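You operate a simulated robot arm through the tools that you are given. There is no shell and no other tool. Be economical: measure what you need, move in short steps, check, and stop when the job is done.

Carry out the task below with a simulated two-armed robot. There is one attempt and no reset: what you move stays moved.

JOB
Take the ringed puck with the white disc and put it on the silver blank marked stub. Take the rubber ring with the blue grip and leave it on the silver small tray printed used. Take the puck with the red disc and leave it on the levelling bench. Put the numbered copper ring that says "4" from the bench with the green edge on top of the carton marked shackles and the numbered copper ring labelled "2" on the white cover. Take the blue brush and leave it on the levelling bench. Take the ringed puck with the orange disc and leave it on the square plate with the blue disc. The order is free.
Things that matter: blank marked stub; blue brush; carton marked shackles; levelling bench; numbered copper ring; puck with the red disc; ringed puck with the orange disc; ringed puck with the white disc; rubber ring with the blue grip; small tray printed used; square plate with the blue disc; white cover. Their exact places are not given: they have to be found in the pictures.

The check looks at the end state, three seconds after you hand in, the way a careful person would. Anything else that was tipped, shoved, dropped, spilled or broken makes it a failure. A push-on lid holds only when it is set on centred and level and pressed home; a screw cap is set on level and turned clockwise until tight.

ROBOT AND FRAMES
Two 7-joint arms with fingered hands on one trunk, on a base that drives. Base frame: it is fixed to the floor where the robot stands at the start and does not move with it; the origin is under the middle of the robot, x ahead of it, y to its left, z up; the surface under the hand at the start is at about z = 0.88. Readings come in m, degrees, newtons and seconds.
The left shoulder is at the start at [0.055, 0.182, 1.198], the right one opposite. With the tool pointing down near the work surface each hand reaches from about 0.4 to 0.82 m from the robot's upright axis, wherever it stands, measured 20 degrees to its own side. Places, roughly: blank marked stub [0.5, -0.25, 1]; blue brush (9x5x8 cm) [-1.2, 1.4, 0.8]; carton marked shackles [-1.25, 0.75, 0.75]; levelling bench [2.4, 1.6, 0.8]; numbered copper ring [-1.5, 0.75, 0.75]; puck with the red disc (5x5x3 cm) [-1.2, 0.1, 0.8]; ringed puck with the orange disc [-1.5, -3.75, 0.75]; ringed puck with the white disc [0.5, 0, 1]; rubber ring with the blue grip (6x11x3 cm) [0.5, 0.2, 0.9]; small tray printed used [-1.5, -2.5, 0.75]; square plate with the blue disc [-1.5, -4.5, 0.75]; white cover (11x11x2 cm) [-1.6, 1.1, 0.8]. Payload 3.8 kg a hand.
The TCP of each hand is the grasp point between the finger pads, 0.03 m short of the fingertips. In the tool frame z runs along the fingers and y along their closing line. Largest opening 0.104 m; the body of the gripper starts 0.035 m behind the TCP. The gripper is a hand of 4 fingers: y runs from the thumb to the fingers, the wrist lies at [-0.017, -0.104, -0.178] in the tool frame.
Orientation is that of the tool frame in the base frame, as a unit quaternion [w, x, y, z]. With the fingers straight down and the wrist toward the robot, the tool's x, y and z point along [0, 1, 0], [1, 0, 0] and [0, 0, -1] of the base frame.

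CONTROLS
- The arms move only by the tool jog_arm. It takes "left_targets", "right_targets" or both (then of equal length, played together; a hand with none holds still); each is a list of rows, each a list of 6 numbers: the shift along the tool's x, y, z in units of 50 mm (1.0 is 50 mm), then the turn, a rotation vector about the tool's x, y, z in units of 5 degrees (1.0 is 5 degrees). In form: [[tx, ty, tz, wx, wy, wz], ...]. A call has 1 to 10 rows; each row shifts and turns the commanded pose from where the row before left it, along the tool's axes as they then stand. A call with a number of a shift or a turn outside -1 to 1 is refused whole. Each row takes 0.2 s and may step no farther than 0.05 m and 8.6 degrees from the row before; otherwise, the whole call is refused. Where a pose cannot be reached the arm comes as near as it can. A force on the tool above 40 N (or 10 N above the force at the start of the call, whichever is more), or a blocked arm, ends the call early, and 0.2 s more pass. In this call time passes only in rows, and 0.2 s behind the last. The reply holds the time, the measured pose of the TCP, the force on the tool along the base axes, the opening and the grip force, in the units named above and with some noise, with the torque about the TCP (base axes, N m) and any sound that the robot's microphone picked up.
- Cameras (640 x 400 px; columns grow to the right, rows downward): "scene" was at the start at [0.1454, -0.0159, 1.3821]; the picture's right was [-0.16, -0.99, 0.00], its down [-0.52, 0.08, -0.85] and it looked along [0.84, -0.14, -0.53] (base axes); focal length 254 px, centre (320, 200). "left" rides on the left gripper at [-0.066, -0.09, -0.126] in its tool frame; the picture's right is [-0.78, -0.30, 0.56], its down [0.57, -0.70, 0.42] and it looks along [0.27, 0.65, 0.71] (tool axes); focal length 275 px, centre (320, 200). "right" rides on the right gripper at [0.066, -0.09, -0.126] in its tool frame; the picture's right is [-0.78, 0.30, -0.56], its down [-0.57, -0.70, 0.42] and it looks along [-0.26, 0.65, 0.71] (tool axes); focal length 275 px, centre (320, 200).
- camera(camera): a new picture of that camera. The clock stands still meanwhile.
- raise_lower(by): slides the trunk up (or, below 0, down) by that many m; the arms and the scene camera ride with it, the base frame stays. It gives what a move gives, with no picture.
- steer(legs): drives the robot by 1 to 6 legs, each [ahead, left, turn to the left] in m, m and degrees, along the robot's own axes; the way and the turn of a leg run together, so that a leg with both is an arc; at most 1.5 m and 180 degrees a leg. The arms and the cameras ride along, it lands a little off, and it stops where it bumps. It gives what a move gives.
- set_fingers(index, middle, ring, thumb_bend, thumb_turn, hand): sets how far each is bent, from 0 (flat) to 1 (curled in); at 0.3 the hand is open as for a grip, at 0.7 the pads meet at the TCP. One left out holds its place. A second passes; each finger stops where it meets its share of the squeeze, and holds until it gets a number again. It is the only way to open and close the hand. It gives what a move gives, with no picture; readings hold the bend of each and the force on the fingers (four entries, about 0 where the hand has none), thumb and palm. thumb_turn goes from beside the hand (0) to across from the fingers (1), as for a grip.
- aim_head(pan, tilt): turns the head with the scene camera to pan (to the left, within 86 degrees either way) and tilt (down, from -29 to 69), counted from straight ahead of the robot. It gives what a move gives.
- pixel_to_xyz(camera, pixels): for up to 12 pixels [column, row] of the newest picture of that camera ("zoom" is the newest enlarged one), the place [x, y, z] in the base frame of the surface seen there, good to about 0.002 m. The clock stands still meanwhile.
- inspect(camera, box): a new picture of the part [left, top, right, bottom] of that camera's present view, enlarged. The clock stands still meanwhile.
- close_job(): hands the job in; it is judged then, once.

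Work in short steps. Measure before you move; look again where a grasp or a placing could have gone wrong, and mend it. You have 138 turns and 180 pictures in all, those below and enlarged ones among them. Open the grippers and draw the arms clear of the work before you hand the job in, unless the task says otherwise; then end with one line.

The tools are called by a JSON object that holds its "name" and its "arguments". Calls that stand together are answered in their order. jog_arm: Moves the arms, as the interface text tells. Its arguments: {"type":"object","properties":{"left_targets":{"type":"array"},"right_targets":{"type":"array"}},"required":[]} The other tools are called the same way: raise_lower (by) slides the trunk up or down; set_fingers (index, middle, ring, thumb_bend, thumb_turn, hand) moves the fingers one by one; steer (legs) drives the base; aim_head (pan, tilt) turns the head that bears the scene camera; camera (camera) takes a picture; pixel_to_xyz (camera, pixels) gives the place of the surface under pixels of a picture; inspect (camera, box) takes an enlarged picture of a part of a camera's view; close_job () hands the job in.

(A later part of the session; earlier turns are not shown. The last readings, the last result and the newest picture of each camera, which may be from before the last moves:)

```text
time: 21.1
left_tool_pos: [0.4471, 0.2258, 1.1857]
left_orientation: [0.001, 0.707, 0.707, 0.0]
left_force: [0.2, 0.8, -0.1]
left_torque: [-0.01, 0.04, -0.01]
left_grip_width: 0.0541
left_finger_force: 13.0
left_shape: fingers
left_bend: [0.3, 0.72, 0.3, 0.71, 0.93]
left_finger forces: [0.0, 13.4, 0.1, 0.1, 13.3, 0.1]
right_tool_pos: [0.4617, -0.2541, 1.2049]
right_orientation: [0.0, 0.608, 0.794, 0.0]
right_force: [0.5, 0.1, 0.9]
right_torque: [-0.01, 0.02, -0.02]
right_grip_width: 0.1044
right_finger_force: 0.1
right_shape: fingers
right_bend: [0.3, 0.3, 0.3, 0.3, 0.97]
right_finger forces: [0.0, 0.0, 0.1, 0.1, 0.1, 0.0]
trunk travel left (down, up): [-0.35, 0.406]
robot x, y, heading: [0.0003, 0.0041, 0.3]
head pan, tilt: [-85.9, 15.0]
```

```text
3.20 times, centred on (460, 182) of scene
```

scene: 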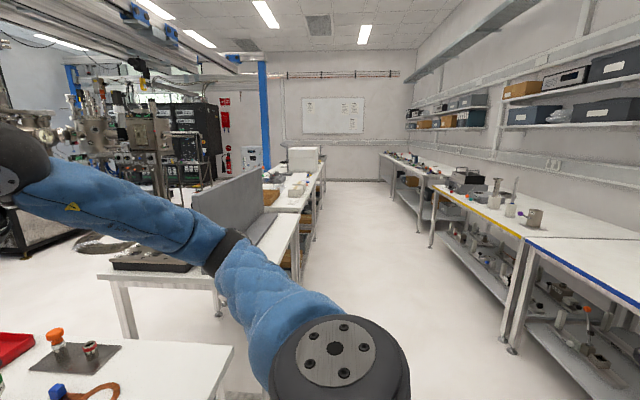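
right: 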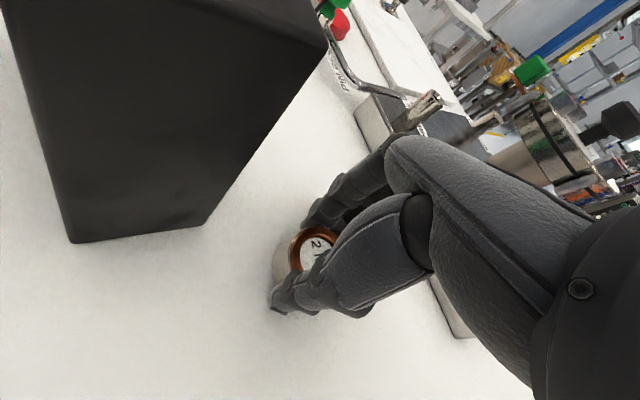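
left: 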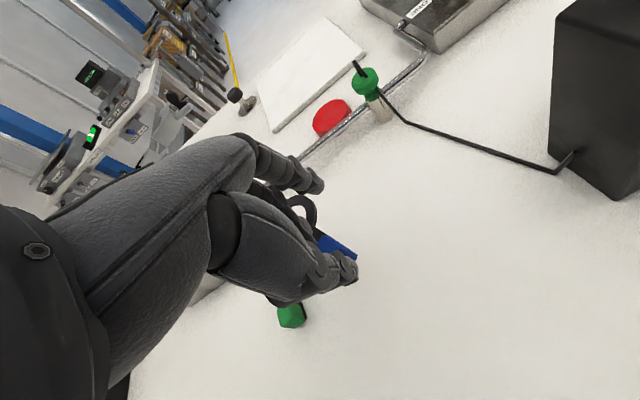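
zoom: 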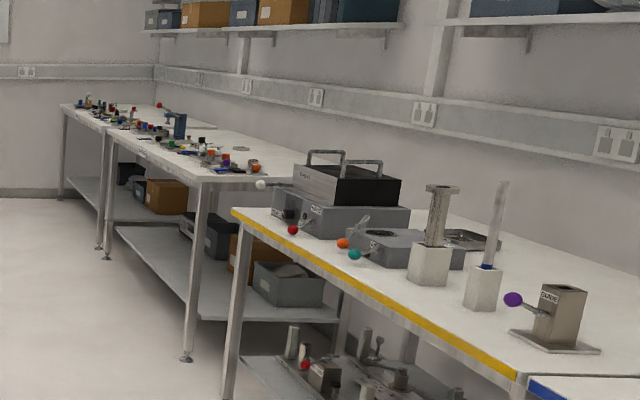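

Bench front edge is at x ≈ −1.06, and the aisle is about 1.4 m wide. I back off, turn and drive to face the yellow-edged bench near y = −2.25.

{"name": "steer", "arguments": {"legs": [[-0.35, 0, 0], [0, 0, -90], [1.2, 0, 0], [1.05, 0, 0], [0, 0, -90], [0.2, 0, 0]]}}

{"name": "aim_head", "arguments": {"pan": 10, "tilt": 30}}

{"name": "camera", "arguments": {"camera": "scene"}}

{"name": "camera", "arguments": {"camera": "left"}}

```text
time: 42.8
left_tool_pos: [-0.9982, -2.4603, 1.1851]
left_orientation: [0.0, 0.707, -0.707, 0.0]
left_force: [-0.7, -0.2, -0.7]
left_torque: [0.0, -0.03, 0.0]
left_grip_width: 0.0539
left_finger_force: 13.3
left_shape: fingers
left_bend: [0.3, 0.72, 0.3, 0.72, 0.93]
left_finger forces: [0.0, 13.5, 0.0, 0.0, 13.4, 0.0]
right_tool_pos: [-1.0134, -1.9832, 1.2049]
right_orientation: [0.0, 0.794, -0.608, 0.001]
right_force: [-0.5, 0.0, 0.0]
right_torque: [-0.01, -0.04, -0.01]
right_grip_width: 0.1045
right_finger_force: 0.0
right_shape: fingers
right_bend: [0.3, 0.3, 0.3, 0.3, 0.97]
right_finger forces: [0.1, 0.0, 0.0, 0.0, 0.0, 0.1]
trunk travel left (down, up): [-0.35, 0.406]
robot x, y, heading: [-0.5482, -2.2347, -179.8]
head pan, tilt: [-85.9, 15.0]
```

```text
time: 44.6
left_tool_pos: [-0.997, -2.4608, 1.186]
left_orientation: [0.0, 0.708, -0.706, 0.0]
left_force: [1.0, -0.2, -0.5]
left_torque: [0.0, -0.04, 0.02]
left_grip_width: 0.0537
left_finger_force: 13.1
left_shape: fingers
left_bend: [0.3, 0.72, 0.3, 0.72, 0.93]
left_finger forces: [0.0, 13.4, 0.0, 0.0, 13.4, 0.1]
right_tool_pos: [-1.0124, -1.9816, 1.2051]
right_orientation: [0.001, 0.794, -0.608, 0.0]
right_force: [0.5, -0.1, 0.6]
right_torque: [-0.01, 0.04, -0.01]
right_grip_width: 0.1045
right_finger_force: 0.0
right_shape: fingers
right_bend: [0.3, 0.3, 0.3, 0.3, 0.97]
right_finger forces: [0.0, 0.0, 0.1, 0.0, 0.0, 0.0]
trunk travel left (down, up): [-0.35, 0.406]
robot x, y, heading: [-0.5488, -2.2352, -179.7]
head pan, tilt: [10.0, 30.0]
```

```text
148 pictures are left
```

scene: 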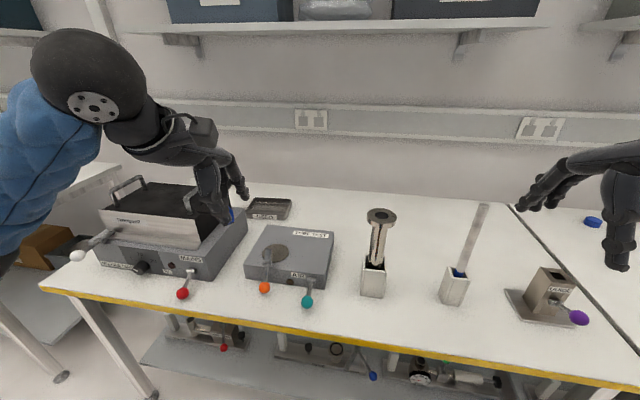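

```text
147 pictures are left
```

left: 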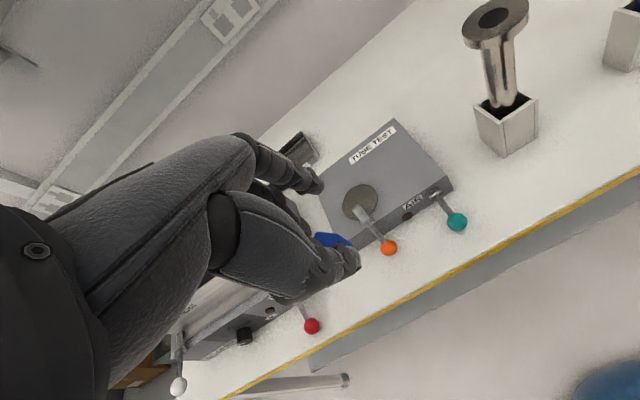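

Tray likely at (268,208), behind between the heater and "TUBE TEST" box. I zoom and measure.

{"name": "inspect", "arguments": {"camera": "scene", "box": [180, 150, 340, 310]}}

{"name": "pixel_to_xyz", "arguments": {"camera": "scene", "pixels": [[268, 207], [249, 202], [291, 200], [285, 219], [248, 212], [268, 216], [290, 230], [330, 235], [246, 262], [243, 212], [160, 190], [200, 290]]}}

```text
2.50 times, centred on (260, 230) of scene
```

zoom: 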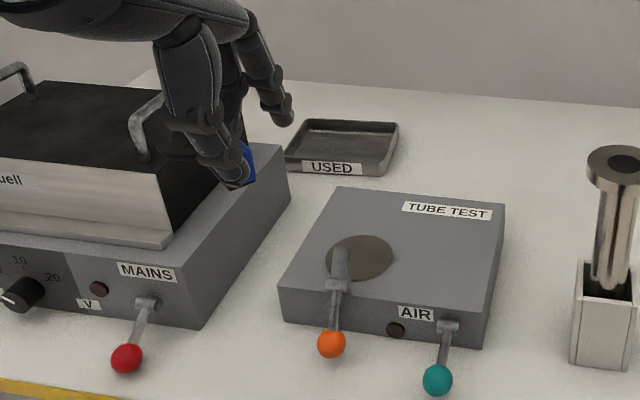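

```text
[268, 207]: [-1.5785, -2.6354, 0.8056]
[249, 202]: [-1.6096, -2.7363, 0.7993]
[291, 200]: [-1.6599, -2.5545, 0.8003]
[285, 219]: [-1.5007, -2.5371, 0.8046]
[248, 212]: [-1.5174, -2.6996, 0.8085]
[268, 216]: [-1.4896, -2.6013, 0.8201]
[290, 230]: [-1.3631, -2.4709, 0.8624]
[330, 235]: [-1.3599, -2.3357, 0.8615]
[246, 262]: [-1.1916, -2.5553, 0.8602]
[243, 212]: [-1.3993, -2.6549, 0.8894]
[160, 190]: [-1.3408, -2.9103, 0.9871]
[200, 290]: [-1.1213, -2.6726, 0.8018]
```

Tray interior about x −1.50…−1.65, y −2.53…−2.70, floor 0.805. I zoom on the held ring to see how it hangs.

{"name": "inspect", "arguments": {"camera": "scene", "box": [190, 130, 270, 230]}}

{"name": "inspect", "arguments": {"camera": "left", "box": [240, 140, 400, 300]}}

```text
4.00 times, centred on (230, 180) of scene
```

zoom: 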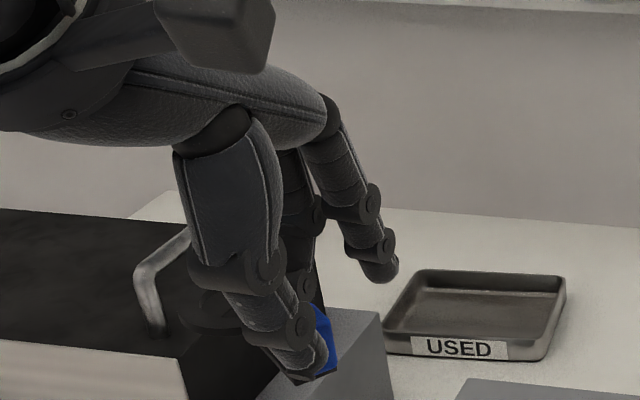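

```text
2.50 times, centred on (320, 220) of left
```

zoom: 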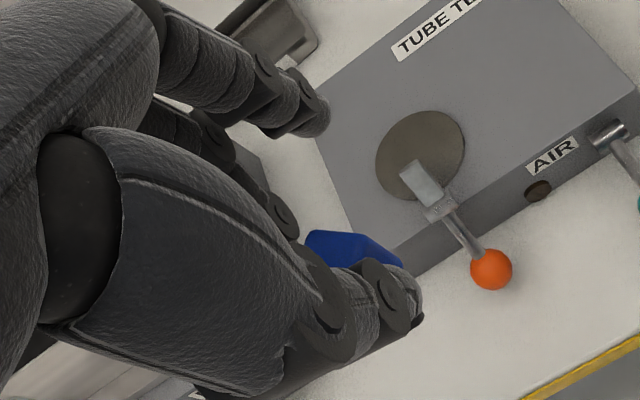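

The ring seems to have pivoted upward behind the finger. I turn the right hand inward so its camera can view the left hand from the side.

{"name": "jog_arm", "arguments": {"right_targets": [[0, 0, -0.3, 0, 0, -1], [0, 0, -0.3, 0, 0, -1], [0, 0, -0.3, 0, 0, -1], [0, 0, 0, 0, 0, -1], [0, 0, 0, 0, 0, -1], [0, 0, 0, 0, 0, -1], [0, 0, 0, 0, 0, -1], [0, 0, 0, 0, 0, -1], [0, 0, 0, 0, 0, -1], [0, 0, 0, 0, 0, -1]]}}

{"name": "camera", "arguments": {"camera": "right"}}

```text
time: 46.8
left_tool_pos: [-0.9956, -2.461, 1.1856]
left_orientation: [-0.001, 0.707, -0.707, 0.002]
left_force: [0.4, -0.1, -0.2]
left_torque: [0.03, -0.02, 0.01]
left_grip_width: 0.0536
left_finger_force: 13.3
left_shape: fingers
left_bend: [0.3, 0.72, 0.3, 0.72, 0.93]
left_finger forces: [0.1, 13.4, 0.1, 0.0, 13.4, 0.1]
right_tool_pos: [-0.9976, -1.9938, 1.2629]
right_orientation: [0.001, 0.94, -0.341, -0.001]
right_force: [0.0, -1.5, -0.7]
right_torque: [0.01, 0.02, -0.03]
right_grip_width: 0.1042
right_finger_force: 0.1
right_shape: fingers
right_bend: [0.3, 0.3, 0.3, 0.3, 0.97]
right_finger forces: [0.1, 0.0, 0.0, 0.1, 0.0, 0.1]
right hand out of reach, approached as far as the arm can: row 7, 8, 9, 10
trunk travel left (down, up): [-0.35, 0.406]
robot x, y, heading: [-0.5476, -2.2327, -179.6]
head pan, tilt: [10.0, 30.0]
```

```text
143 pictures are left
```

right: 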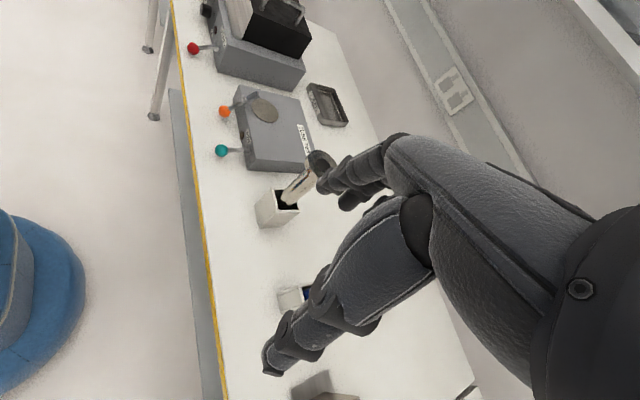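

The right view doesn't cover the left hand. Instead I yaw the left hand 45° inward so the head camera sees between its fingers.

{"name": "jog_arm", "arguments": {"left_targets": [[0, 0, 0, 0, 0, 1], [0, 0, 0, 0, 0, 1], [0, 0, 0, 0, 0, 1], [0, 0, 0, 0, 0, 1], [0, 0, 0, 0, 0, 1], [0, 0, 0, 0, 0, 1], [0, 0, 0, 0, 0, 1], [0, 0, 0, 0, 0, 1], [0, 0, 0, 0, 0, 1]], "right_targets": [[0, 0, 0, 0, 0, 1], [0, 0, 0, 0, 0, 1], [0, 0, 0, 0, 0, 1], [0, 0, 0, 0, 0, 1], [0, 0, 0, 0, 0, 1], [0, 0, 0, 0, 0, 1], [0, 0, 0, 0, 0, 1], [0, 0, 0, 0, 0, 1], [0, 0, 0, 0, 0, 1]]}}

{"name": "inspect", "arguments": {"camera": "scene", "box": [160, 110, 320, 230]}}

```text
time: 48.8
left_tool_pos: [-0.9967, -2.4608, 1.186]
left_orientation: [0.001, -0.383, 0.924, 0.0]
left_force: [-1.5, 0.6, -0.5]
left_torque: [-0.01, 0.01, 0.01]
left_grip_width: 0.0539
left_finger_force: 13.9
left_shape: fingers
left_bend: [0.3, 0.73, 0.3, 0.72, 0.93]
left_finger forces: [0.0, 13.5, 0.0, 0.0, 13.6, 0.0]
right_tool_pos: [-0.9988, -1.9942, 1.262]
right_orientation: [0.0, 0.738, -0.675, 0.0]
right_force: [-0.1, 0.6, -0.5]
right_torque: [-0.04, 0.02, 0.01]
right_grip_width: 0.1043
right_finger_force: 0.2
right_shape: fingers
right_bend: [0.3, 0.3, 0.3, 0.3, 0.97]
right_finger forces: [0.1, 0.0, 0.0, 0.1, 0.0, 0.0]
trunk travel left (down, up): [-0.35, 0.406]
robot x, y, heading: [-0.5523, -2.2331, -180.1]
head pan, tilt: [10.0, 30.0]
```

```text
3.33 times, centred on (240, 170) of scene
```

zoom: 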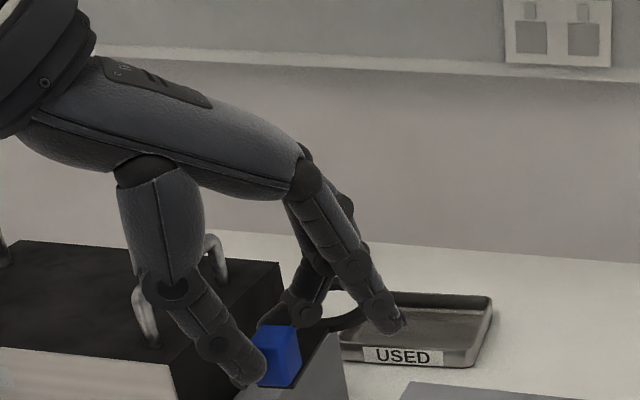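

Good: the cube is held with the strip and ring roughly level, extending past the middle finger. I drive closer to the bench (0.22 m ahead, 0.15 m left).

{"name": "steer", "arguments": {"legs": [[0.0, 0.15, 0], [0.22, 0, 0]]}}

{"name": "camera", "arguments": {"camera": "scene"}}

{"name": "pixel_to_xyz", "arguments": {"camera": "scene", "pixels": [[320, 300], [200, 200], [240, 210], [300, 195], [280, 210], [320, 210], [330, 195]]}}

```text
time: 51.4
left_tool_pos: [-1.2188, -2.6106, 1.1862]
left_orientation: [0.001, -0.384, 0.923, -0.001]
left_force: [-0.7, -0.1, -1.4]
left_torque: [-0.01, -0.03, 0.0]
left_grip_width: 0.0537
left_finger_force: 13.5
left_shape: fingers
left_bend: [0.3, 0.73, 0.3, 0.72, 0.93]
left_finger forces: [0.0, 13.6, 0.1, 0.0, 13.6, 0.0]
right_tool_pos: [-1.22, -2.1444, 1.2626]
right_orientation: [-0.001, 0.739, -0.674, 0.0]
right_force: [-0.7, 0.6, 0.1]
right_torque: [-0.01, -0.01, 0.01]
right_grip_width: 0.1044
right_finger_force: 0.0
right_shape: fingers
right_bend: [0.3, 0.3, 0.3, 0.3, 0.97]
right_finger forces: [0.0, 0.0, 0.0, 0.0, 0.0, 0.0]
trunk travel left (down, up): [-0.35, 0.406]
robot x, y, heading: [-0.7704, -2.3851, -179.6]
head pan, tilt: [10.0, 30.0]
```

```text
141 pictures are left
```

scene: 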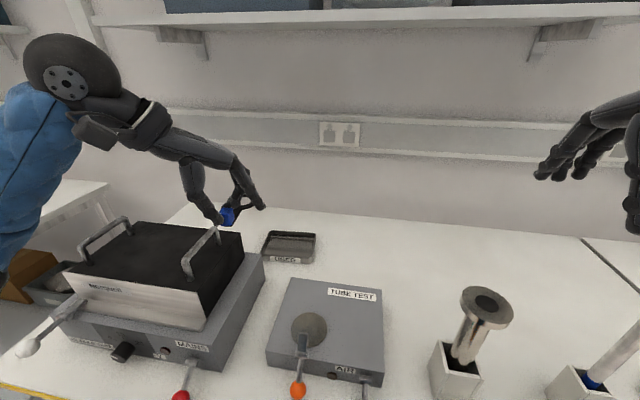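

```text
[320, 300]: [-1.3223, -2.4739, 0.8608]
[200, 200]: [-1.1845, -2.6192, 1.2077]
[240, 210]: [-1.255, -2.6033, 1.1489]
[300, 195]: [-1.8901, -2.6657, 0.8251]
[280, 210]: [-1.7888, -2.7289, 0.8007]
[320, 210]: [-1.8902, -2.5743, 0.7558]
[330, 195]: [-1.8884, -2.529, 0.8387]
```

I measure the tray corners from here.

{"name": "inspect", "arguments": {"camera": "scene", "box": [230, 190, 350, 280]}}

{"name": "pixel_to_xyz", "arguments": {"camera": "zoom", "pixels": [[320, 280], [230, 222], [440, 235], [420, 345], [195, 330], [320, 330], [150, 320], [100, 240], [170, 210], [60, 100], [300, 222]]}}

```text
4.44 times, centred on (290, 235) of scene
```

zoom: 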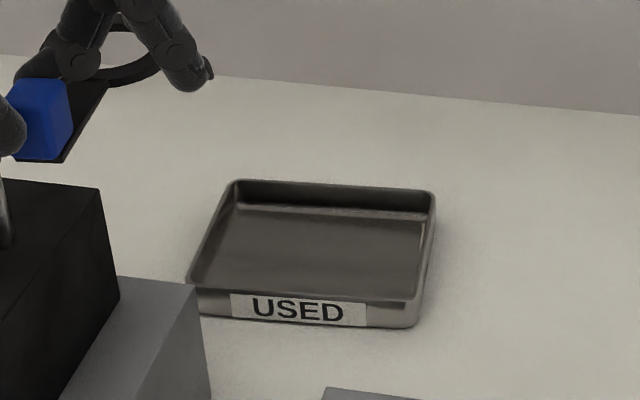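

```text
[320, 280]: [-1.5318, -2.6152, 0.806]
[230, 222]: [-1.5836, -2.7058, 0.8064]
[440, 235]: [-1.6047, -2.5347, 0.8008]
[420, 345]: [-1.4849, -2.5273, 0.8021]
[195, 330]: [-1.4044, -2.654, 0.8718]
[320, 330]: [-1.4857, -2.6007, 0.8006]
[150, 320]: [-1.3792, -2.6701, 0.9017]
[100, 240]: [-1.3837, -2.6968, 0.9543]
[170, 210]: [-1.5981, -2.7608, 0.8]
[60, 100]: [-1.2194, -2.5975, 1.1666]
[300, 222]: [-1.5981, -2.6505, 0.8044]
```

The tray is longer along y (−2.54…−2.72) than x (−1.49…−1.62), so I keep the 45° diagonal, aiming the cube at (−1.523, −2.657). I move horizontally there first.

{"name": "jog_arm", "arguments": {"left_targets": [[0.707, 0.521, 0, 0, 0, 0], [0.707, 0.521, 0, 0, 0, 0], [0.707, 0.521, 0, 0, 0, 0], [0.707, 0.521, 0, 0, 0, 0], [0.707, 0.521, 0, 0, 0, 0], [0.707, 0.521, 0, 0, 0, 0], [0.707, 0.521, 0, 0, 0, 0]]}}

{"name": "raise_lower", "arguments": {"by": -0.2}}

{"name": "camera", "arguments": {"camera": "scene"}}

{"name": "camera", "arguments": {"camera": "left"}}

```text
time: 53.0
left_tool_pos: [-1.4813, -2.6566, 1.1811]
left_orientation: [0.001, -0.384, 0.923, 0.001]
left_force: [0.6, -1.4, -0.5]
left_torque: [0.06, -0.04, -0.01]
left_grip_width: 0.0535
left_finger_force: 13.5
left_shape: fingers
left_bend: [0.3, 0.73, 0.3, 0.72, 0.92]
left_finger forces: [0.0, 13.8, 0.0, 0.0, 13.8, 0.1]
left hand out of reach, approached as far as the arm can: row 7
right_tool_pos: [-1.2224, -2.1495, 1.2618]
right_orientation: [-0.002, 0.739, -0.674, -0.001]
right_force: [-1.3, -1.3, -0.1]
right_torque: [0.04, -0.03, -0.02]
right_grip_width: 0.104
right_finger_force: 0.0
right_shape: fingers
right_bend: [0.3, 0.3, 0.3, 0.3, 0.97]
right_finger forces: [0.0, 0.0, 0.1, 0.0, 0.0, 0.0]
trunk travel left (down, up): [-0.35, 0.406]
robot x, y, heading: [-0.7686, -2.3872, -179.8]
head pan, tilt: [10.0, 30.0]
```

```text
time: 55.0
left_tool_pos: [-1.4538, -2.6513, 1.1094]
left_orientation: [-0.094, -0.384, 0.918, 0.035]
left_force: [0.5, 0.0, 0.9]
left_torque: [0.0, -0.02, -0.02]
left_grip_width: 0.0533
left_finger_force: 13.9
left_shape: fingers
left_bend: [0.3, 0.73, 0.3, 0.72, 0.92]
left_finger forces: [0.0, 13.7, 0.1, 0.0, 13.7, 0.0]
right_tool_pos: [-1.2079, -2.144, 1.073]
right_orientation: [0.008, 0.743, -0.67, 0.001]
right_force: [0.5, 0.8, 0.0]
right_torque: [-0.01, 0.05, 0.02]
right_grip_width: 0.1045
right_finger_force: 0.0
right_shape: fingers
right_bend: [0.3, 0.3, 0.3, 0.3, 0.97]
right_finger forces: [0.1, 0.0, 0.1, 0.0, 0.0, 0.0]
trunk travel left (down, up): [-0.158, 0.598]
robot x, y, heading: [-0.7707, -2.3904, -178.8]
head pan, tilt: [10.0, 30.0]
stopped: the arm was blocked; the commanded pose is now the measured one
```

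```text
139 pictures are left
```

scene: 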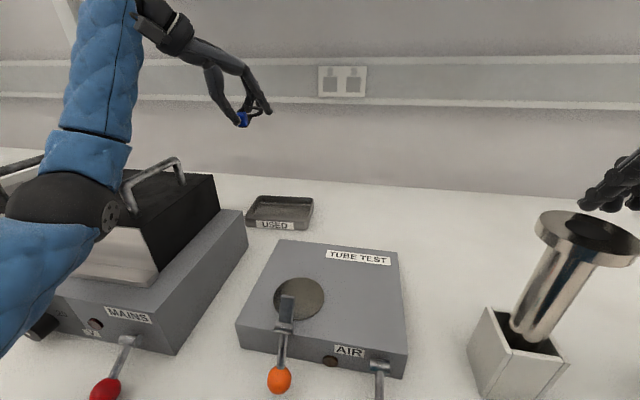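

```text
138 pictures are left
```

left: 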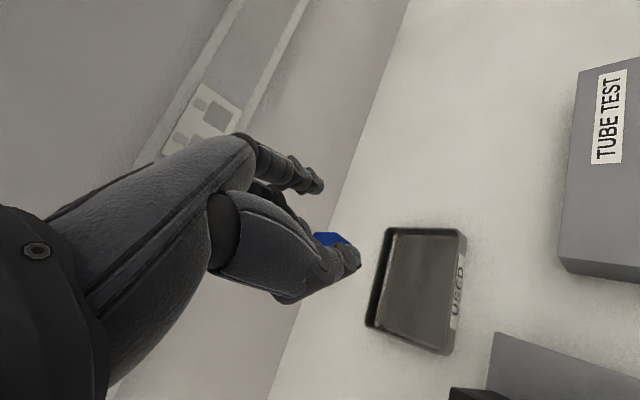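

The left elbow came down on the heater; I raise the trunk straight away and check that nothing shifted.

{"name": "raise_lower", "arguments": {"by": 0.22}}

{"name": "camera", "arguments": {"camera": "scene"}}

{"name": "pixel_to_xyz", "arguments": {"camera": "scene", "pixels": [[215, 245], [130, 220], [80, 250], [245, 265], [260, 260]]}}

```text
time: 57.3
left_tool_pos: [-1.4688, -2.6628, 1.3026]
left_orientation: [-0.074, -0.387, 0.919, 0.031]
left_force: [1.4, 0.6, 0.7]
left_torque: [0.02, -0.02, -0.02]
left_grip_width: 0.0527
left_finger_force: 13.7
left_shape: fingers
left_bend: [0.3, 0.73, 0.3, 0.72, 0.92]
left_finger forces: [0.0, 13.9, 0.0, 0.0, 13.8, 0.0]
right_tool_pos: [-1.2218, -2.1548, 1.2892]
right_orientation: [-0.002, 0.742, -0.67, 0.001]
right_force: [0.9, 0.1, 0.2]
right_torque: [-0.03, -0.02, 0.01]
right_grip_width: 0.1044
right_finger_force: 0.1
right_shape: fingers
right_bend: [0.3, 0.3, 0.3, 0.3, 0.97]
right_finger forces: [0.0, 0.0, 0.1, 0.1, 0.0, 0.0]
trunk travel left (down, up): [-0.378, 0.378]
robot x, y, heading: [-0.7668, -2.3935, -179.4]
head pan, tilt: [10.0, 30.0]
```

```text
137 pictures are left
```

scene: 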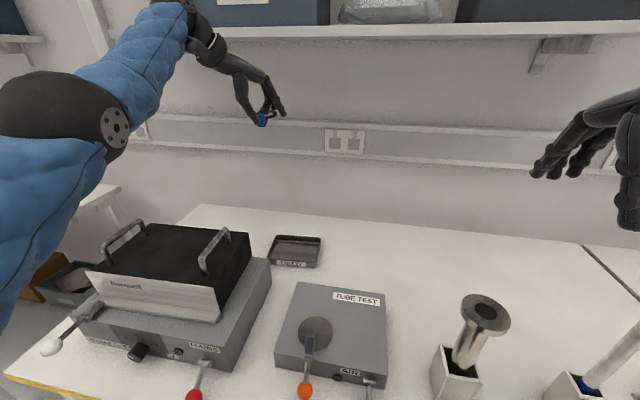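

```text
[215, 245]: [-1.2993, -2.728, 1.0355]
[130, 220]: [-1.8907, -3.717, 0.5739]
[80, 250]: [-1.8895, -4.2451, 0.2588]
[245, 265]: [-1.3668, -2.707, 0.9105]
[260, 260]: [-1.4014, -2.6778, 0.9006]
```

The heater looks unmoved (box corner still at about (−1.40, −2.67, 0.90)). I reposition so the arm passes over the low "TUBE TEST" box: shift right 0.1 m and turn right 20°, then pull the hand in, straighten it and unyaw.

{"name": "steer", "arguments": {"legs": [[0, -0.1, 0], [0, 0, -20]]}}

{"name": "jog_arm", "arguments": {"left_targets": [[0, -0.5, 0, 0.65, -0.65, 0], [0, -0.5, 0, 0.65, -0.65, 0], [-0.3, -0.5, 0, 0, 0, -1], [-0.3, -0.5, 0, 0, 0, -1], [0, 0, 0, 0, 0, -1], [0, 0, 0, 0, 0, -1], [0, 0, 0, 0, 0, -1], [0, 0, 0, 0, 0, -1], [0, 0, 0, 0, 0, -1], [0, 0, 0, 0, 0, -1]]}}

{"name": "jog_arm", "arguments": {"left_targets": [[0, 0, 0, 0, 0, -1], [0, 0, 0, 0, 0, -1], [0, 0, 0, 0, 0, -1], [0, 0, 0, 0, 0, -1], [0, 0, 0, 0, 0, -1]]}}

{"name": "camera", "arguments": {"camera": "scene"}}

```text
time: 59.5
left_tool_pos: [-1.5188, -2.3063, 1.3032]
left_orientation: [-0.068, -0.219, 0.972, 0.043]
left_force: [0.6, 0.9, -0.4]
left_torque: [-0.01, -0.04, -0.03]
left_grip_width: 0.0533
left_finger_force: 13.9
left_shape: fingers
left_bend: [0.3, 0.73, 0.3, 0.72, 0.92]
left_finger forces: [0.0, 13.6, 0.0, 0.1, 13.6, 0.0]
right_tool_pos: [-1.1137, -1.9143, 1.2893]
right_orientation: [0.001, -0.614, 0.789, -0.001]
right_force: [0.0, -0.1, -0.4]
right_torque: [-0.02, -0.03, 0.01]
right_grip_width: 0.1046
right_finger_force: 0.0
right_shape: fingers
right_bend: [0.3, 0.3, 0.3, 0.3, 0.97]
right_finger forces: [0.0, 0.0, 0.0, 0.1, 0.1, 0.1]
trunk travel left (down, up): [-0.378, 0.378]
robot x, y, heading: [-0.7674, -2.2956, 160.5]
head pan, tilt: [10.0, 30.0]
```

```text
time: 61.7
left_tool_pos: [-1.4504, -2.3814, 1.2996]
left_orientation: [0.0, -0.541, 0.841, 0.001]
left_force: [-0.7, -0.4, -0.4]
left_torque: [-0.01, 0.0, 0.0]
left_grip_width: 0.0525
left_finger_force: 13.3
left_shape: fingers
left_bend: [0.3, 0.74, 0.3, 0.72, 0.92]
left_finger forces: [0.1, 13.6, 0.1, 0.0, 13.6, 0.1]
right_tool_pos: [-1.1134, -1.9145, 1.2896]
right_orientation: [0.001, -0.613, 0.79, -0.001]
right_force: [0.3, -0.1, 0.2]
right_torque: [0.0, -0.05, -0.03]
right_grip_width: 0.1046
right_finger_force: 0.1
right_shape: fingers
right_bend: [0.3, 0.3, 0.3, 0.3, 0.97]
right_finger forces: [0.0, 0.0, 0.1, 0.0, 0.0, 0.0]
trunk travel left (down, up): [-0.378, 0.378]
robot x, y, heading: [-0.7689, -2.2912, 160.7]
head pan, tilt: [10.0, 30.0]
```

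```text
time: 62.9
left_tool_pos: [-1.4486, -2.3807, 1.2991]
left_orientation: [0.0, 0.712, -0.703, -0.001]
left_force: [-0.3, 0.0, -0.6]
left_torque: [-0.01, -0.01, 0.02]
left_grip_width: 0.0523
left_finger_force: 13.3
left_shape: fingers
left_bend: [0.3, 0.74, 0.3, 0.72, 0.92]
left_finger forces: [0.1, 13.6, 0.0, 0.0, 13.7, 0.0]
right_tool_pos: [-1.1135, -1.9144, 1.29]
right_orientation: [0.001, -0.613, 0.79, -0.002]
right_force: [0.6, 0.6, 0.6]
right_torque: [0.01, -0.01, 0.0]
right_grip_width: 0.1047
right_finger_force: 0.1
right_shape: fingers
right_bend: [0.3, 0.3, 0.3, 0.3, 0.97]
right_finger forces: [0.0, 0.0, 0.0, 0.0, 0.0, 0.0]
trunk travel left (down, up): [-0.378, 0.378]
robot x, y, heading: [-0.7699, -2.2911, 160.8]
head pan, tilt: [10.0, 30.0]
```

```text
136 pictures are left
```

scene: 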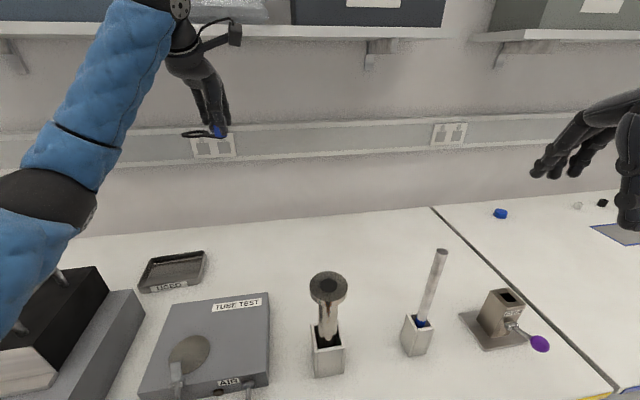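

The ring seems to point to the left of the hand; I zoom on it and locate the elbow.

{"name": "inspect", "arguments": {"camera": "scene", "box": [150, 70, 270, 150]}}

{"name": "pixel_to_xyz", "arguments": {"camera": "scene", "pixels": [[45, 195], [90, 165], [195, 133], [215, 130], [175, 255], [172, 285], [150, 262], [203, 255], [200, 285], [142, 287], [60, 275], [110, 300]]}}

```text
5.00 times, centred on (210, 110) of scene
```

zoom: 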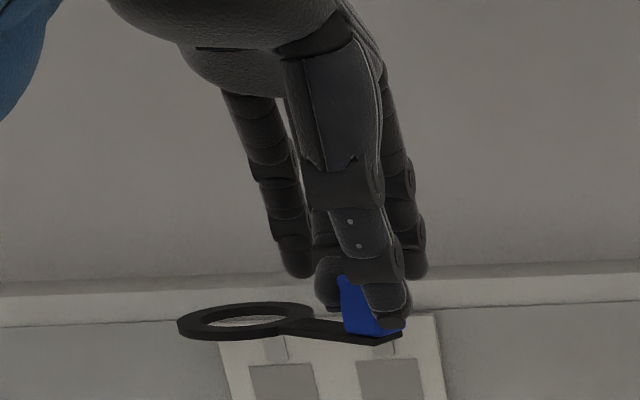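

```text
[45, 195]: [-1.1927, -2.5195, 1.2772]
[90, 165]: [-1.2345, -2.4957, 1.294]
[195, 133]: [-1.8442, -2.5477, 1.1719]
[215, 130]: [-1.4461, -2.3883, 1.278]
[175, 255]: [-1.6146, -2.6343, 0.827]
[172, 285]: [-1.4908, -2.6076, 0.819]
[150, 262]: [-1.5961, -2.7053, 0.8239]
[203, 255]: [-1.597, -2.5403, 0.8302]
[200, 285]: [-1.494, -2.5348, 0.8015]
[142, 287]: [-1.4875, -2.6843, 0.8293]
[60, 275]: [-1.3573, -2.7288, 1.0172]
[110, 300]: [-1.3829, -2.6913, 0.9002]
```

The ring is held level, pointing to the hand's left (about −y). I measure its direction.

{"name": "pixel_to_xyz", "arguments": {"camera": "zoom", "pixels": [[184, 325], [250, 306], [255, 330], [330, 330], [355, 300], [395, 338], [305, 315]]}}

```text
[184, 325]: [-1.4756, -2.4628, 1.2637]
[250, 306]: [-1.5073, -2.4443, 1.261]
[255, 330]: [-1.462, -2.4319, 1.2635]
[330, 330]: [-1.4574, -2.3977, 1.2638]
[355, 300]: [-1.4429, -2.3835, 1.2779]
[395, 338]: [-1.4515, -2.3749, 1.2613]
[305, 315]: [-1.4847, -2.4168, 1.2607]
```

The item's bounding centre lies (−0.027, −0.038) from the TCP, so the TCP should go to about (−1.524, −2.582). I move there while descending to 1.10 and check the elbow.

{"name": "jog_arm", "arguments": {"left_targets": [[0.503, 0.188, 0.5, 0, 0, 0], [0.503, 0.188, 0.5, 0, 0, 0], [0.503, 0.188, 0.5, 0, 0, 0], [0.503, 0.188, 0.5, 0, 0, 0], [0.503, 0.188, 0.5, 0, 0, 0], [0.503, 0.188, 0.5, 0, 0, 0], [0.503, 0.188, 0.5, 0, 0, 0], [0.503, 0.188, 0.5, 0, 0, 0]]}}

{"name": "camera", "arguments": {"camera": "scene"}}

{"name": "pixel_to_xyz", "arguments": {"camera": "scene", "pixels": [[60, 180], [60, 210], [60, 230], [90, 200], [100, 180], [30, 220]]}}

```text
time: 64.7
left_tool_pos: [-1.523, -2.5833, 1.0968]
left_orientation: [-0.002, 0.71, -0.705, -0.001]
left_force: [0.1, -0.2, -0.1]
left_torque: [-0.01, -0.04, -0.01]
left_grip_width: 0.0523
left_finger_force: 13.8
left_shape: fingers
left_bend: [0.3, 0.74, 0.3, 0.72, 0.92]
left_finger forces: [0.0, 13.8, 0.0, 0.1, 13.8, 0.0]
right_tool_pos: [-1.1128, -1.9142, 1.2891]
right_orientation: [0.002, -0.614, 0.789, -0.001]
right_force: [-0.1, -0.3, 0.2]
right_torque: [0.0, 0.01, -0.01]
right_grip_width: 0.1043
right_finger_force: 0.0
right_shape: fingers
right_bend: [0.3, 0.3, 0.3, 0.3, 0.97]
right_finger forces: [0.1, 0.0, 0.0, 0.0, 0.0, 0.0]
trunk travel left (down, up): [-0.378, 0.378]
robot x, y, heading: [-0.774, -2.2906, 160.7]
head pan, tilt: [10.0, 30.0]
```

```text
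134 pictures are left
```

scene: 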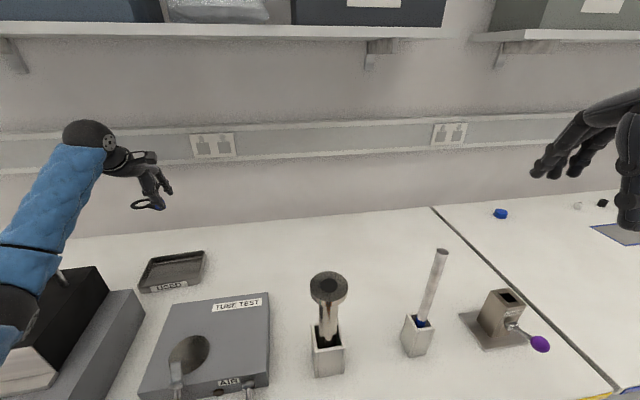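

```text
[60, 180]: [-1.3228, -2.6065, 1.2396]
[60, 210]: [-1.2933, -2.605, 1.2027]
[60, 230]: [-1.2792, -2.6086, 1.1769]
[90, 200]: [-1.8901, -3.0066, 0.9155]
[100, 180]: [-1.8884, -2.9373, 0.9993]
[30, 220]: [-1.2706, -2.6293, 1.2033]
```

I check where the elbow is relative to the heater.

{"name": "aim_head", "arguments": {"pan": 40, "tilt": 40}}

{"name": "camera", "arguments": {"camera": "scene"}}

```text
time: 65.7
left_tool_pos: [-1.5225, -2.5816, 1.0969]
left_orientation: [0.0, 0.71, -0.704, 0.0]
left_force: [-0.3, -0.3, 0.1]
left_torque: [-0.03, 0.01, 0.01]
left_grip_width: 0.0521
left_finger_force: 14.3
left_shape: fingers
left_bend: [0.3, 0.74, 0.3, 0.72, 0.92]
left_finger forces: [0.0, 13.7, 0.1, 0.0, 13.8, 0.0]
right_tool_pos: [-1.114, -1.9153, 1.2902]
right_orientation: [0.001, -0.614, 0.79, -0.002]
right_force: [-0.1, 0.1, 0.7]
right_torque: [0.0, 0.04, 0.0]
right_grip_width: 0.1045
right_finger_force: 0.0
right_shape: fingers
right_bend: [0.3, 0.3, 0.3, 0.3, 0.97]
right_finger forces: [0.0, 0.1, 0.0, 0.1, 0.0, 0.0]
trunk travel left (down, up): [-0.378, 0.378]
robot x, y, heading: [-0.7695, -2.2945, 160.8]
head pan, tilt: [40.0, 40.0]
```

```text
133 pictures are left
```

scene: 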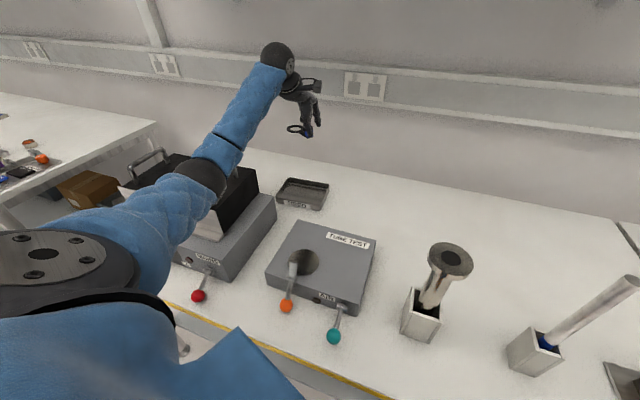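

{"name": "pixel_to_xyz", "arguments": {"camera": "scene", "pixels": [[205, 175], [220, 170], [225, 150], [190, 200], [212, 205], [255, 100], [235, 195], [150, 165]]}}

```text
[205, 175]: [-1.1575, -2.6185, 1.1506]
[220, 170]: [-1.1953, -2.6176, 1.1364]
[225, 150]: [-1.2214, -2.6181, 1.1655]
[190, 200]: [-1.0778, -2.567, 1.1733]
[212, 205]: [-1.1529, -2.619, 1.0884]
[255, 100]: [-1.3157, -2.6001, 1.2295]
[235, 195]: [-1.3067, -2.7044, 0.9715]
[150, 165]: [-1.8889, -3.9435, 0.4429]
```

The elbow has room if I keep the shoulder higher. I raise the trunk 0.06 m and lower the arm 0.2 m, watching the elbow.

{"name": "raise_lower", "arguments": {"by": 0.06}}

{"name": "jog_arm", "arguments": {"left_targets": [[0, 0, 0.8, 0, 0, 0], [0, 0, 0.8, 0, 0, 0], [0, 0, 0.8, 0, 0, 0], [0, 0, 0.8, 0, 0, 0], [0, 0, 0.8, 0, 0, 0]]}}

{"name": "camera", "arguments": {"camera": "scene"}}

{"name": "inspect", "arguments": {"camera": "scene", "box": [130, 90, 350, 260]}}

```text
time: 66.7
left_tool_pos: [-1.5232, -2.5823, 1.1571]
left_orientation: [-0.001, 0.709, -0.705, -0.001]
left_force: [0.8, -0.6, 0.4]
left_torque: [-0.01, 0.0, 0.0]
left_grip_width: 0.0524
left_finger_force: 13.9
left_shape: fingers
left_bend: [0.3, 0.74, 0.3, 0.72, 0.92]
left_finger forces: [0.0, 13.8, 0.0, 0.1, 13.9, 0.0]
right_tool_pos: [-1.1142, -1.9148, 1.3494]
right_orientation: [0.001, -0.614, 0.79, -0.002]
right_force: [0.3, -0.4, 0.0]
right_torque: [-0.01, 0.01, -0.02]
right_grip_width: 0.1043
right_finger_force: 0.1
right_shape: fingers
right_bend: [0.3, 0.3, 0.3, 0.3, 0.97]
right_finger forces: [0.0, 0.0, 0.0, 0.0, 0.0, 0.0]
trunk travel left (down, up): [-0.438, 0.318]
robot x, y, heading: [-0.7681, -2.2897, 160.8]
head pan, tilt: [40.0, 40.0]
```

```text
time: 67.9
left_tool_pos: [-1.5234, -2.583, 0.9588]
left_orientation: [-0.001, 0.71, -0.704, 0.0]
left_force: [0.3, 0.1, 0.0]
left_torque: [-0.01, 0.01, -0.02]
left_grip_width: 0.0528
left_finger_force: 13.7
left_shape: fingers
left_bend: [0.3, 0.74, 0.3, 0.72, 0.92]
left_finger forces: [0.0, 13.9, 0.0, 0.0, 13.9, 0.0]
right_tool_pos: [-1.1145, -1.9144, 1.3503]
right_orientation: [0.001, -0.613, 0.79, -0.001]
right_force: [0.2, 0.3, 0.6]
right_torque: [-0.01, -0.02, 0.0]
right_grip_width: 0.1046
right_finger_force: 0.2
right_shape: fingers
right_bend: [0.3, 0.3, 0.3, 0.3, 0.97]
right_finger forces: [0.0, 0.1, 0.1, 0.0, 0.0, 0.0]
trunk travel left (down, up): [-0.438, 0.318]
robot x, y, heading: [-0.772, -2.2894, 160.6]
head pan, tilt: [40.0, 40.0]
```

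```text
132 pictures are left
```

scene: 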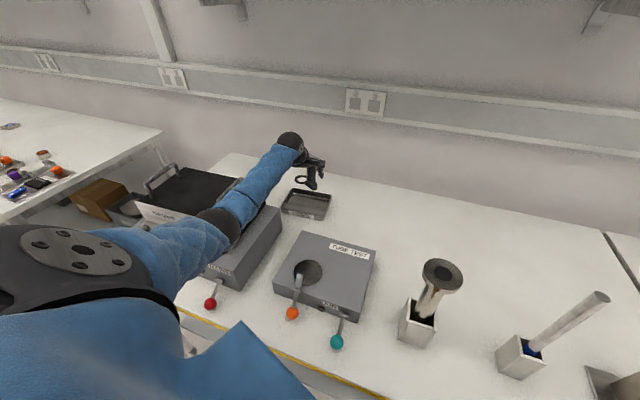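

```text
2.35 times, centred on (240, 175) of scene
```

zoom: 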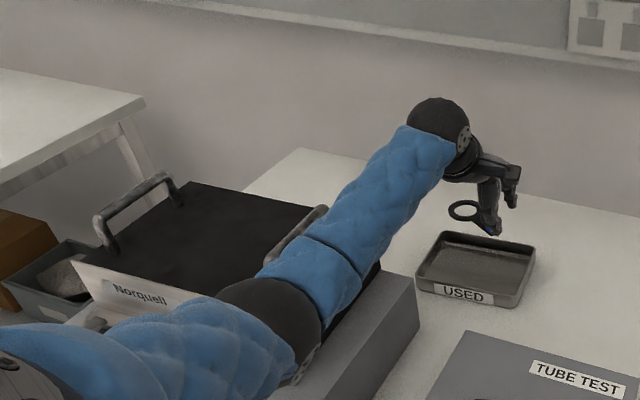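

{"name": "pixel_to_xyz", "arguments": {"camera": "zoom", "pixels": [[270, 300], [300, 310], [315, 350], [340, 280], [312, 215], [280, 245], [225, 285], [370, 200]]}}

```text
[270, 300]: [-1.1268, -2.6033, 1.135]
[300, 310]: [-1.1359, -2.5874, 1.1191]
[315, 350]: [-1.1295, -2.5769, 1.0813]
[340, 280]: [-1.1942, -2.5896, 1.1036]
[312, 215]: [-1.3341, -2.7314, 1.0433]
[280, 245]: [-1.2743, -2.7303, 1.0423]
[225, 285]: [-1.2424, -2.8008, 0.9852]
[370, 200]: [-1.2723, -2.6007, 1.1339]
```

The elbow (top 1.135, about y −2.62) clears the lid (0.985 at y < −2.70). I lower to just above contact.

{"name": "jog_arm", "arguments": {"left_targets": [[0, 0, 0.7, 0, 0, 0], [0, 0, 0.7, 0, 0, 0], [0, 0, 0.55, 0, 0, 0]]}}

{"name": "inspect", "arguments": {"camera": "scene", "box": [250, 130, 370, 230]}}

{"name": "camera", "arguments": {"camera": "left"}}

```text
time: 68.7
left_tool_pos: [-1.5222, -2.5822, 0.8596]
left_orientation: [0.0, 0.71, -0.704, -0.001]
left_force: [-0.3, -0.8, -0.3]
left_torque: [0.02, -0.03, -0.01]
left_grip_width: 0.0524
left_finger_force: 14.0
left_shape: fingers
left_bend: [0.3, 0.74, 0.3, 0.72, 0.92]
left_finger forces: [0.0, 14.0, 0.1, 0.0, 13.8, 0.0]
right_tool_pos: [-1.1141, -1.9151, 1.3487]
right_orientation: [0.001, -0.613, 0.79, -0.001]
right_force: [0.6, 0.5, -0.8]
right_torque: [-0.03, 0.0, 0.01]
right_grip_width: 0.1047
right_finger_force: 0.1
right_shape: fingers
right_bend: [0.3, 0.3, 0.3, 0.3, 0.97]
right_finger forces: [0.0, 0.0, 0.0, 0.0, 0.0, 0.0]
trunk travel left (down, up): [-0.438, 0.318]
robot x, y, heading: [-0.7742, -2.2904, 160.7]
head pan, tilt: [40.0, 40.0]
```

```text
4.00 times, centred on (310, 180) of scene
```

zoom: 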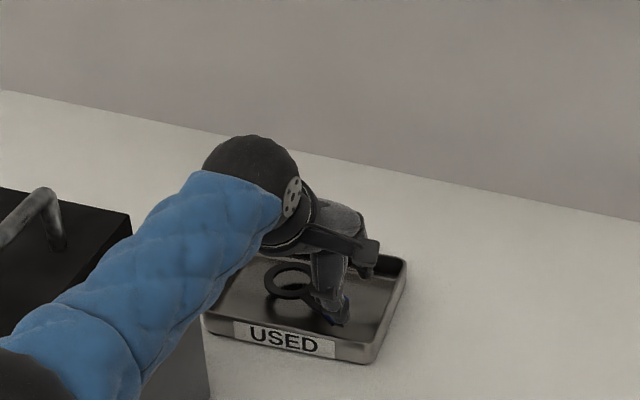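

```text
129 pictures are left
```

left: 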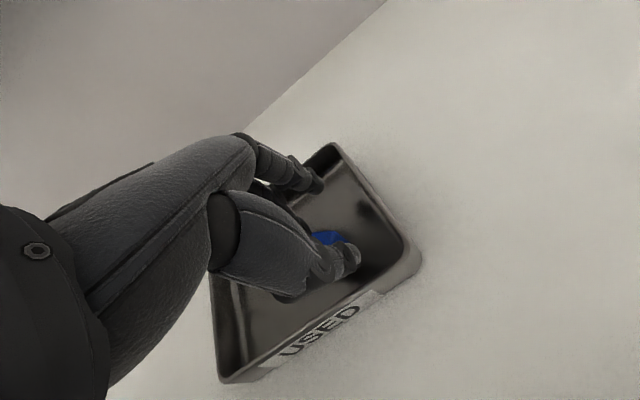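

The ring is over the tray, well inside. I lower the last ~12 mm, ease the grip slightly, rise, then open fully.

{"name": "jog_arm", "arguments": {"left_targets": [[0, 0, 0.12, 0, 0, 0], [0, 0, 0.1, 0, 0, 0]]}}

{"name": "set_fingers", "arguments": {"hand": "left", "middle": 0.58, "thumb_bend": 0.58}}

{"name": "jog_arm", "arguments": {"left_targets": [[0, 0, -0.4, 0, 0, 0], [0, 0, -0.6, 0, 0, 0]]}}

{"name": "inspect", "arguments": {"camera": "left", "box": [180, 120, 440, 380]}}

```text
time: 69.3
left_tool_pos: [-1.5228, -2.582, 0.8501]
left_orientation: [0.0, 0.71, -0.704, -0.001]
left_force: [0.9, -0.5, -0.9]
left_torque: [-0.01, 0.01, 0.02]
left_grip_width: 0.0526
left_finger_force: 14.0
left_shape: fingers
left_bend: [0.3, 0.74, 0.3, 0.72, 0.92]
left_finger forces: [0.0, 13.9, 0.0, 0.0, 13.9, 0.0]
right_tool_pos: [-1.1124, -1.9144, 1.3496]
right_orientation: [0.001, -0.613, 0.79, -0.001]
right_force: [1.4, 0.0, -0.1]
right_torque: [0.0, -0.02, 0.0]
right_grip_width: 0.1046
right_finger_force: 0.1
right_shape: fingers
right_bend: [0.3, 0.3, 0.3, 0.3, 0.97]
right_finger forces: [0.1, 0.0, 0.0, 0.1, 0.1, 0.0]
trunk travel left (down, up): [-0.438, 0.318]
robot x, y, heading: [-0.7688, -2.2898, 160.8]
head pan, tilt: [40.0, 40.0]
```

```text
time: 70.3
left_tool_pos: [-1.5225, -2.5819, 0.85]
left_orientation: [-0.001, 0.709, -0.705, 0.0]
left_force: [-2.1, 0.1, 1.8]
left_torque: [-0.01, -0.02, 0.03]
left_grip_width: 0.069
left_finger_force: 0.5
left_shape: fingers
left_bend: [0.3, 0.57, 0.3, 0.58, 0.97]
left_finger forces: [0.1, 0.0, 0.0, 0.1, 1.2, 0.0]
right_tool_pos: [-1.1133, -1.9149, 1.3497]
right_orientation: [0.0, -0.613, 0.79, -0.001]
right_force: [0.7, -0.7, 0.4]
right_torque: [0.07, 0.0, -0.02]
right_grip_width: 0.1046
right_finger_force: 0.1
right_shape: fingers
right_bend: [0.3, 0.3, 0.3, 0.3, 0.97]
right_finger forces: [0.0, 0.1, 0.0, 0.0, 0.0, 0.0]
trunk travel left (down, up): [-0.438, 0.318]
robot x, y, heading: [-0.7685, -2.2919, 160.6]
head pan, tilt: [40.0, 40.0]
```

```text
time: 70.9
left_tool_pos: [-1.5219, -2.5825, 0.8993]
left_orientation: [0.0, 0.71, -0.704, -0.001]
left_force: [0.0, -0.1, -0.6]
left_torque: [-0.03, 0.01, -0.02]
left_grip_width: 0.07
left_finger_force: 0.0
left_shape: fingers
left_bend: [0.3, 0.57, 0.3, 0.57, 0.97]
left_finger forces: [0.0, 0.1, 0.0, 0.0, 0.0, 0.0]
right_tool_pos: [-1.113, -1.9138, 1.3498]
right_orientation: [0.001, -0.613, 0.79, 0.001]
right_force: [-0.4, -0.1, -0.7]
right_torque: [-0.01, -0.03, 0.01]
right_grip_width: 0.1044
right_finger_force: 0.1
right_shape: fingers
right_bend: [0.3, 0.3, 0.3, 0.3, 0.97]
right_finger forces: [0.1, 0.0, 0.0, 0.0, 0.0, 0.1]
trunk travel left (down, up): [-0.438, 0.318]
robot x, y, heading: [-0.7719, -2.289, 160.8]
head pan, tilt: [40.0, 40.0]
```

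```text
1.54 times, centred on (310, 250) of left
```

zoom: 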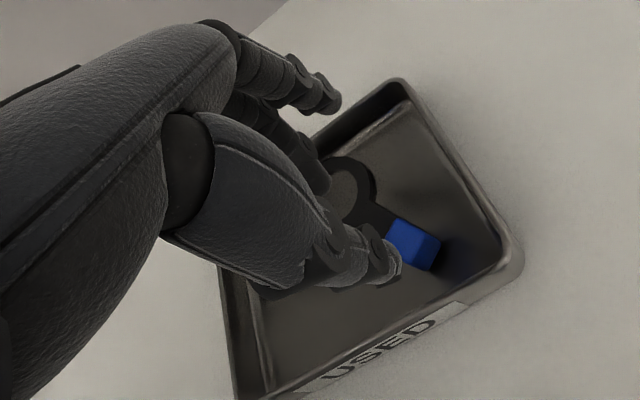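

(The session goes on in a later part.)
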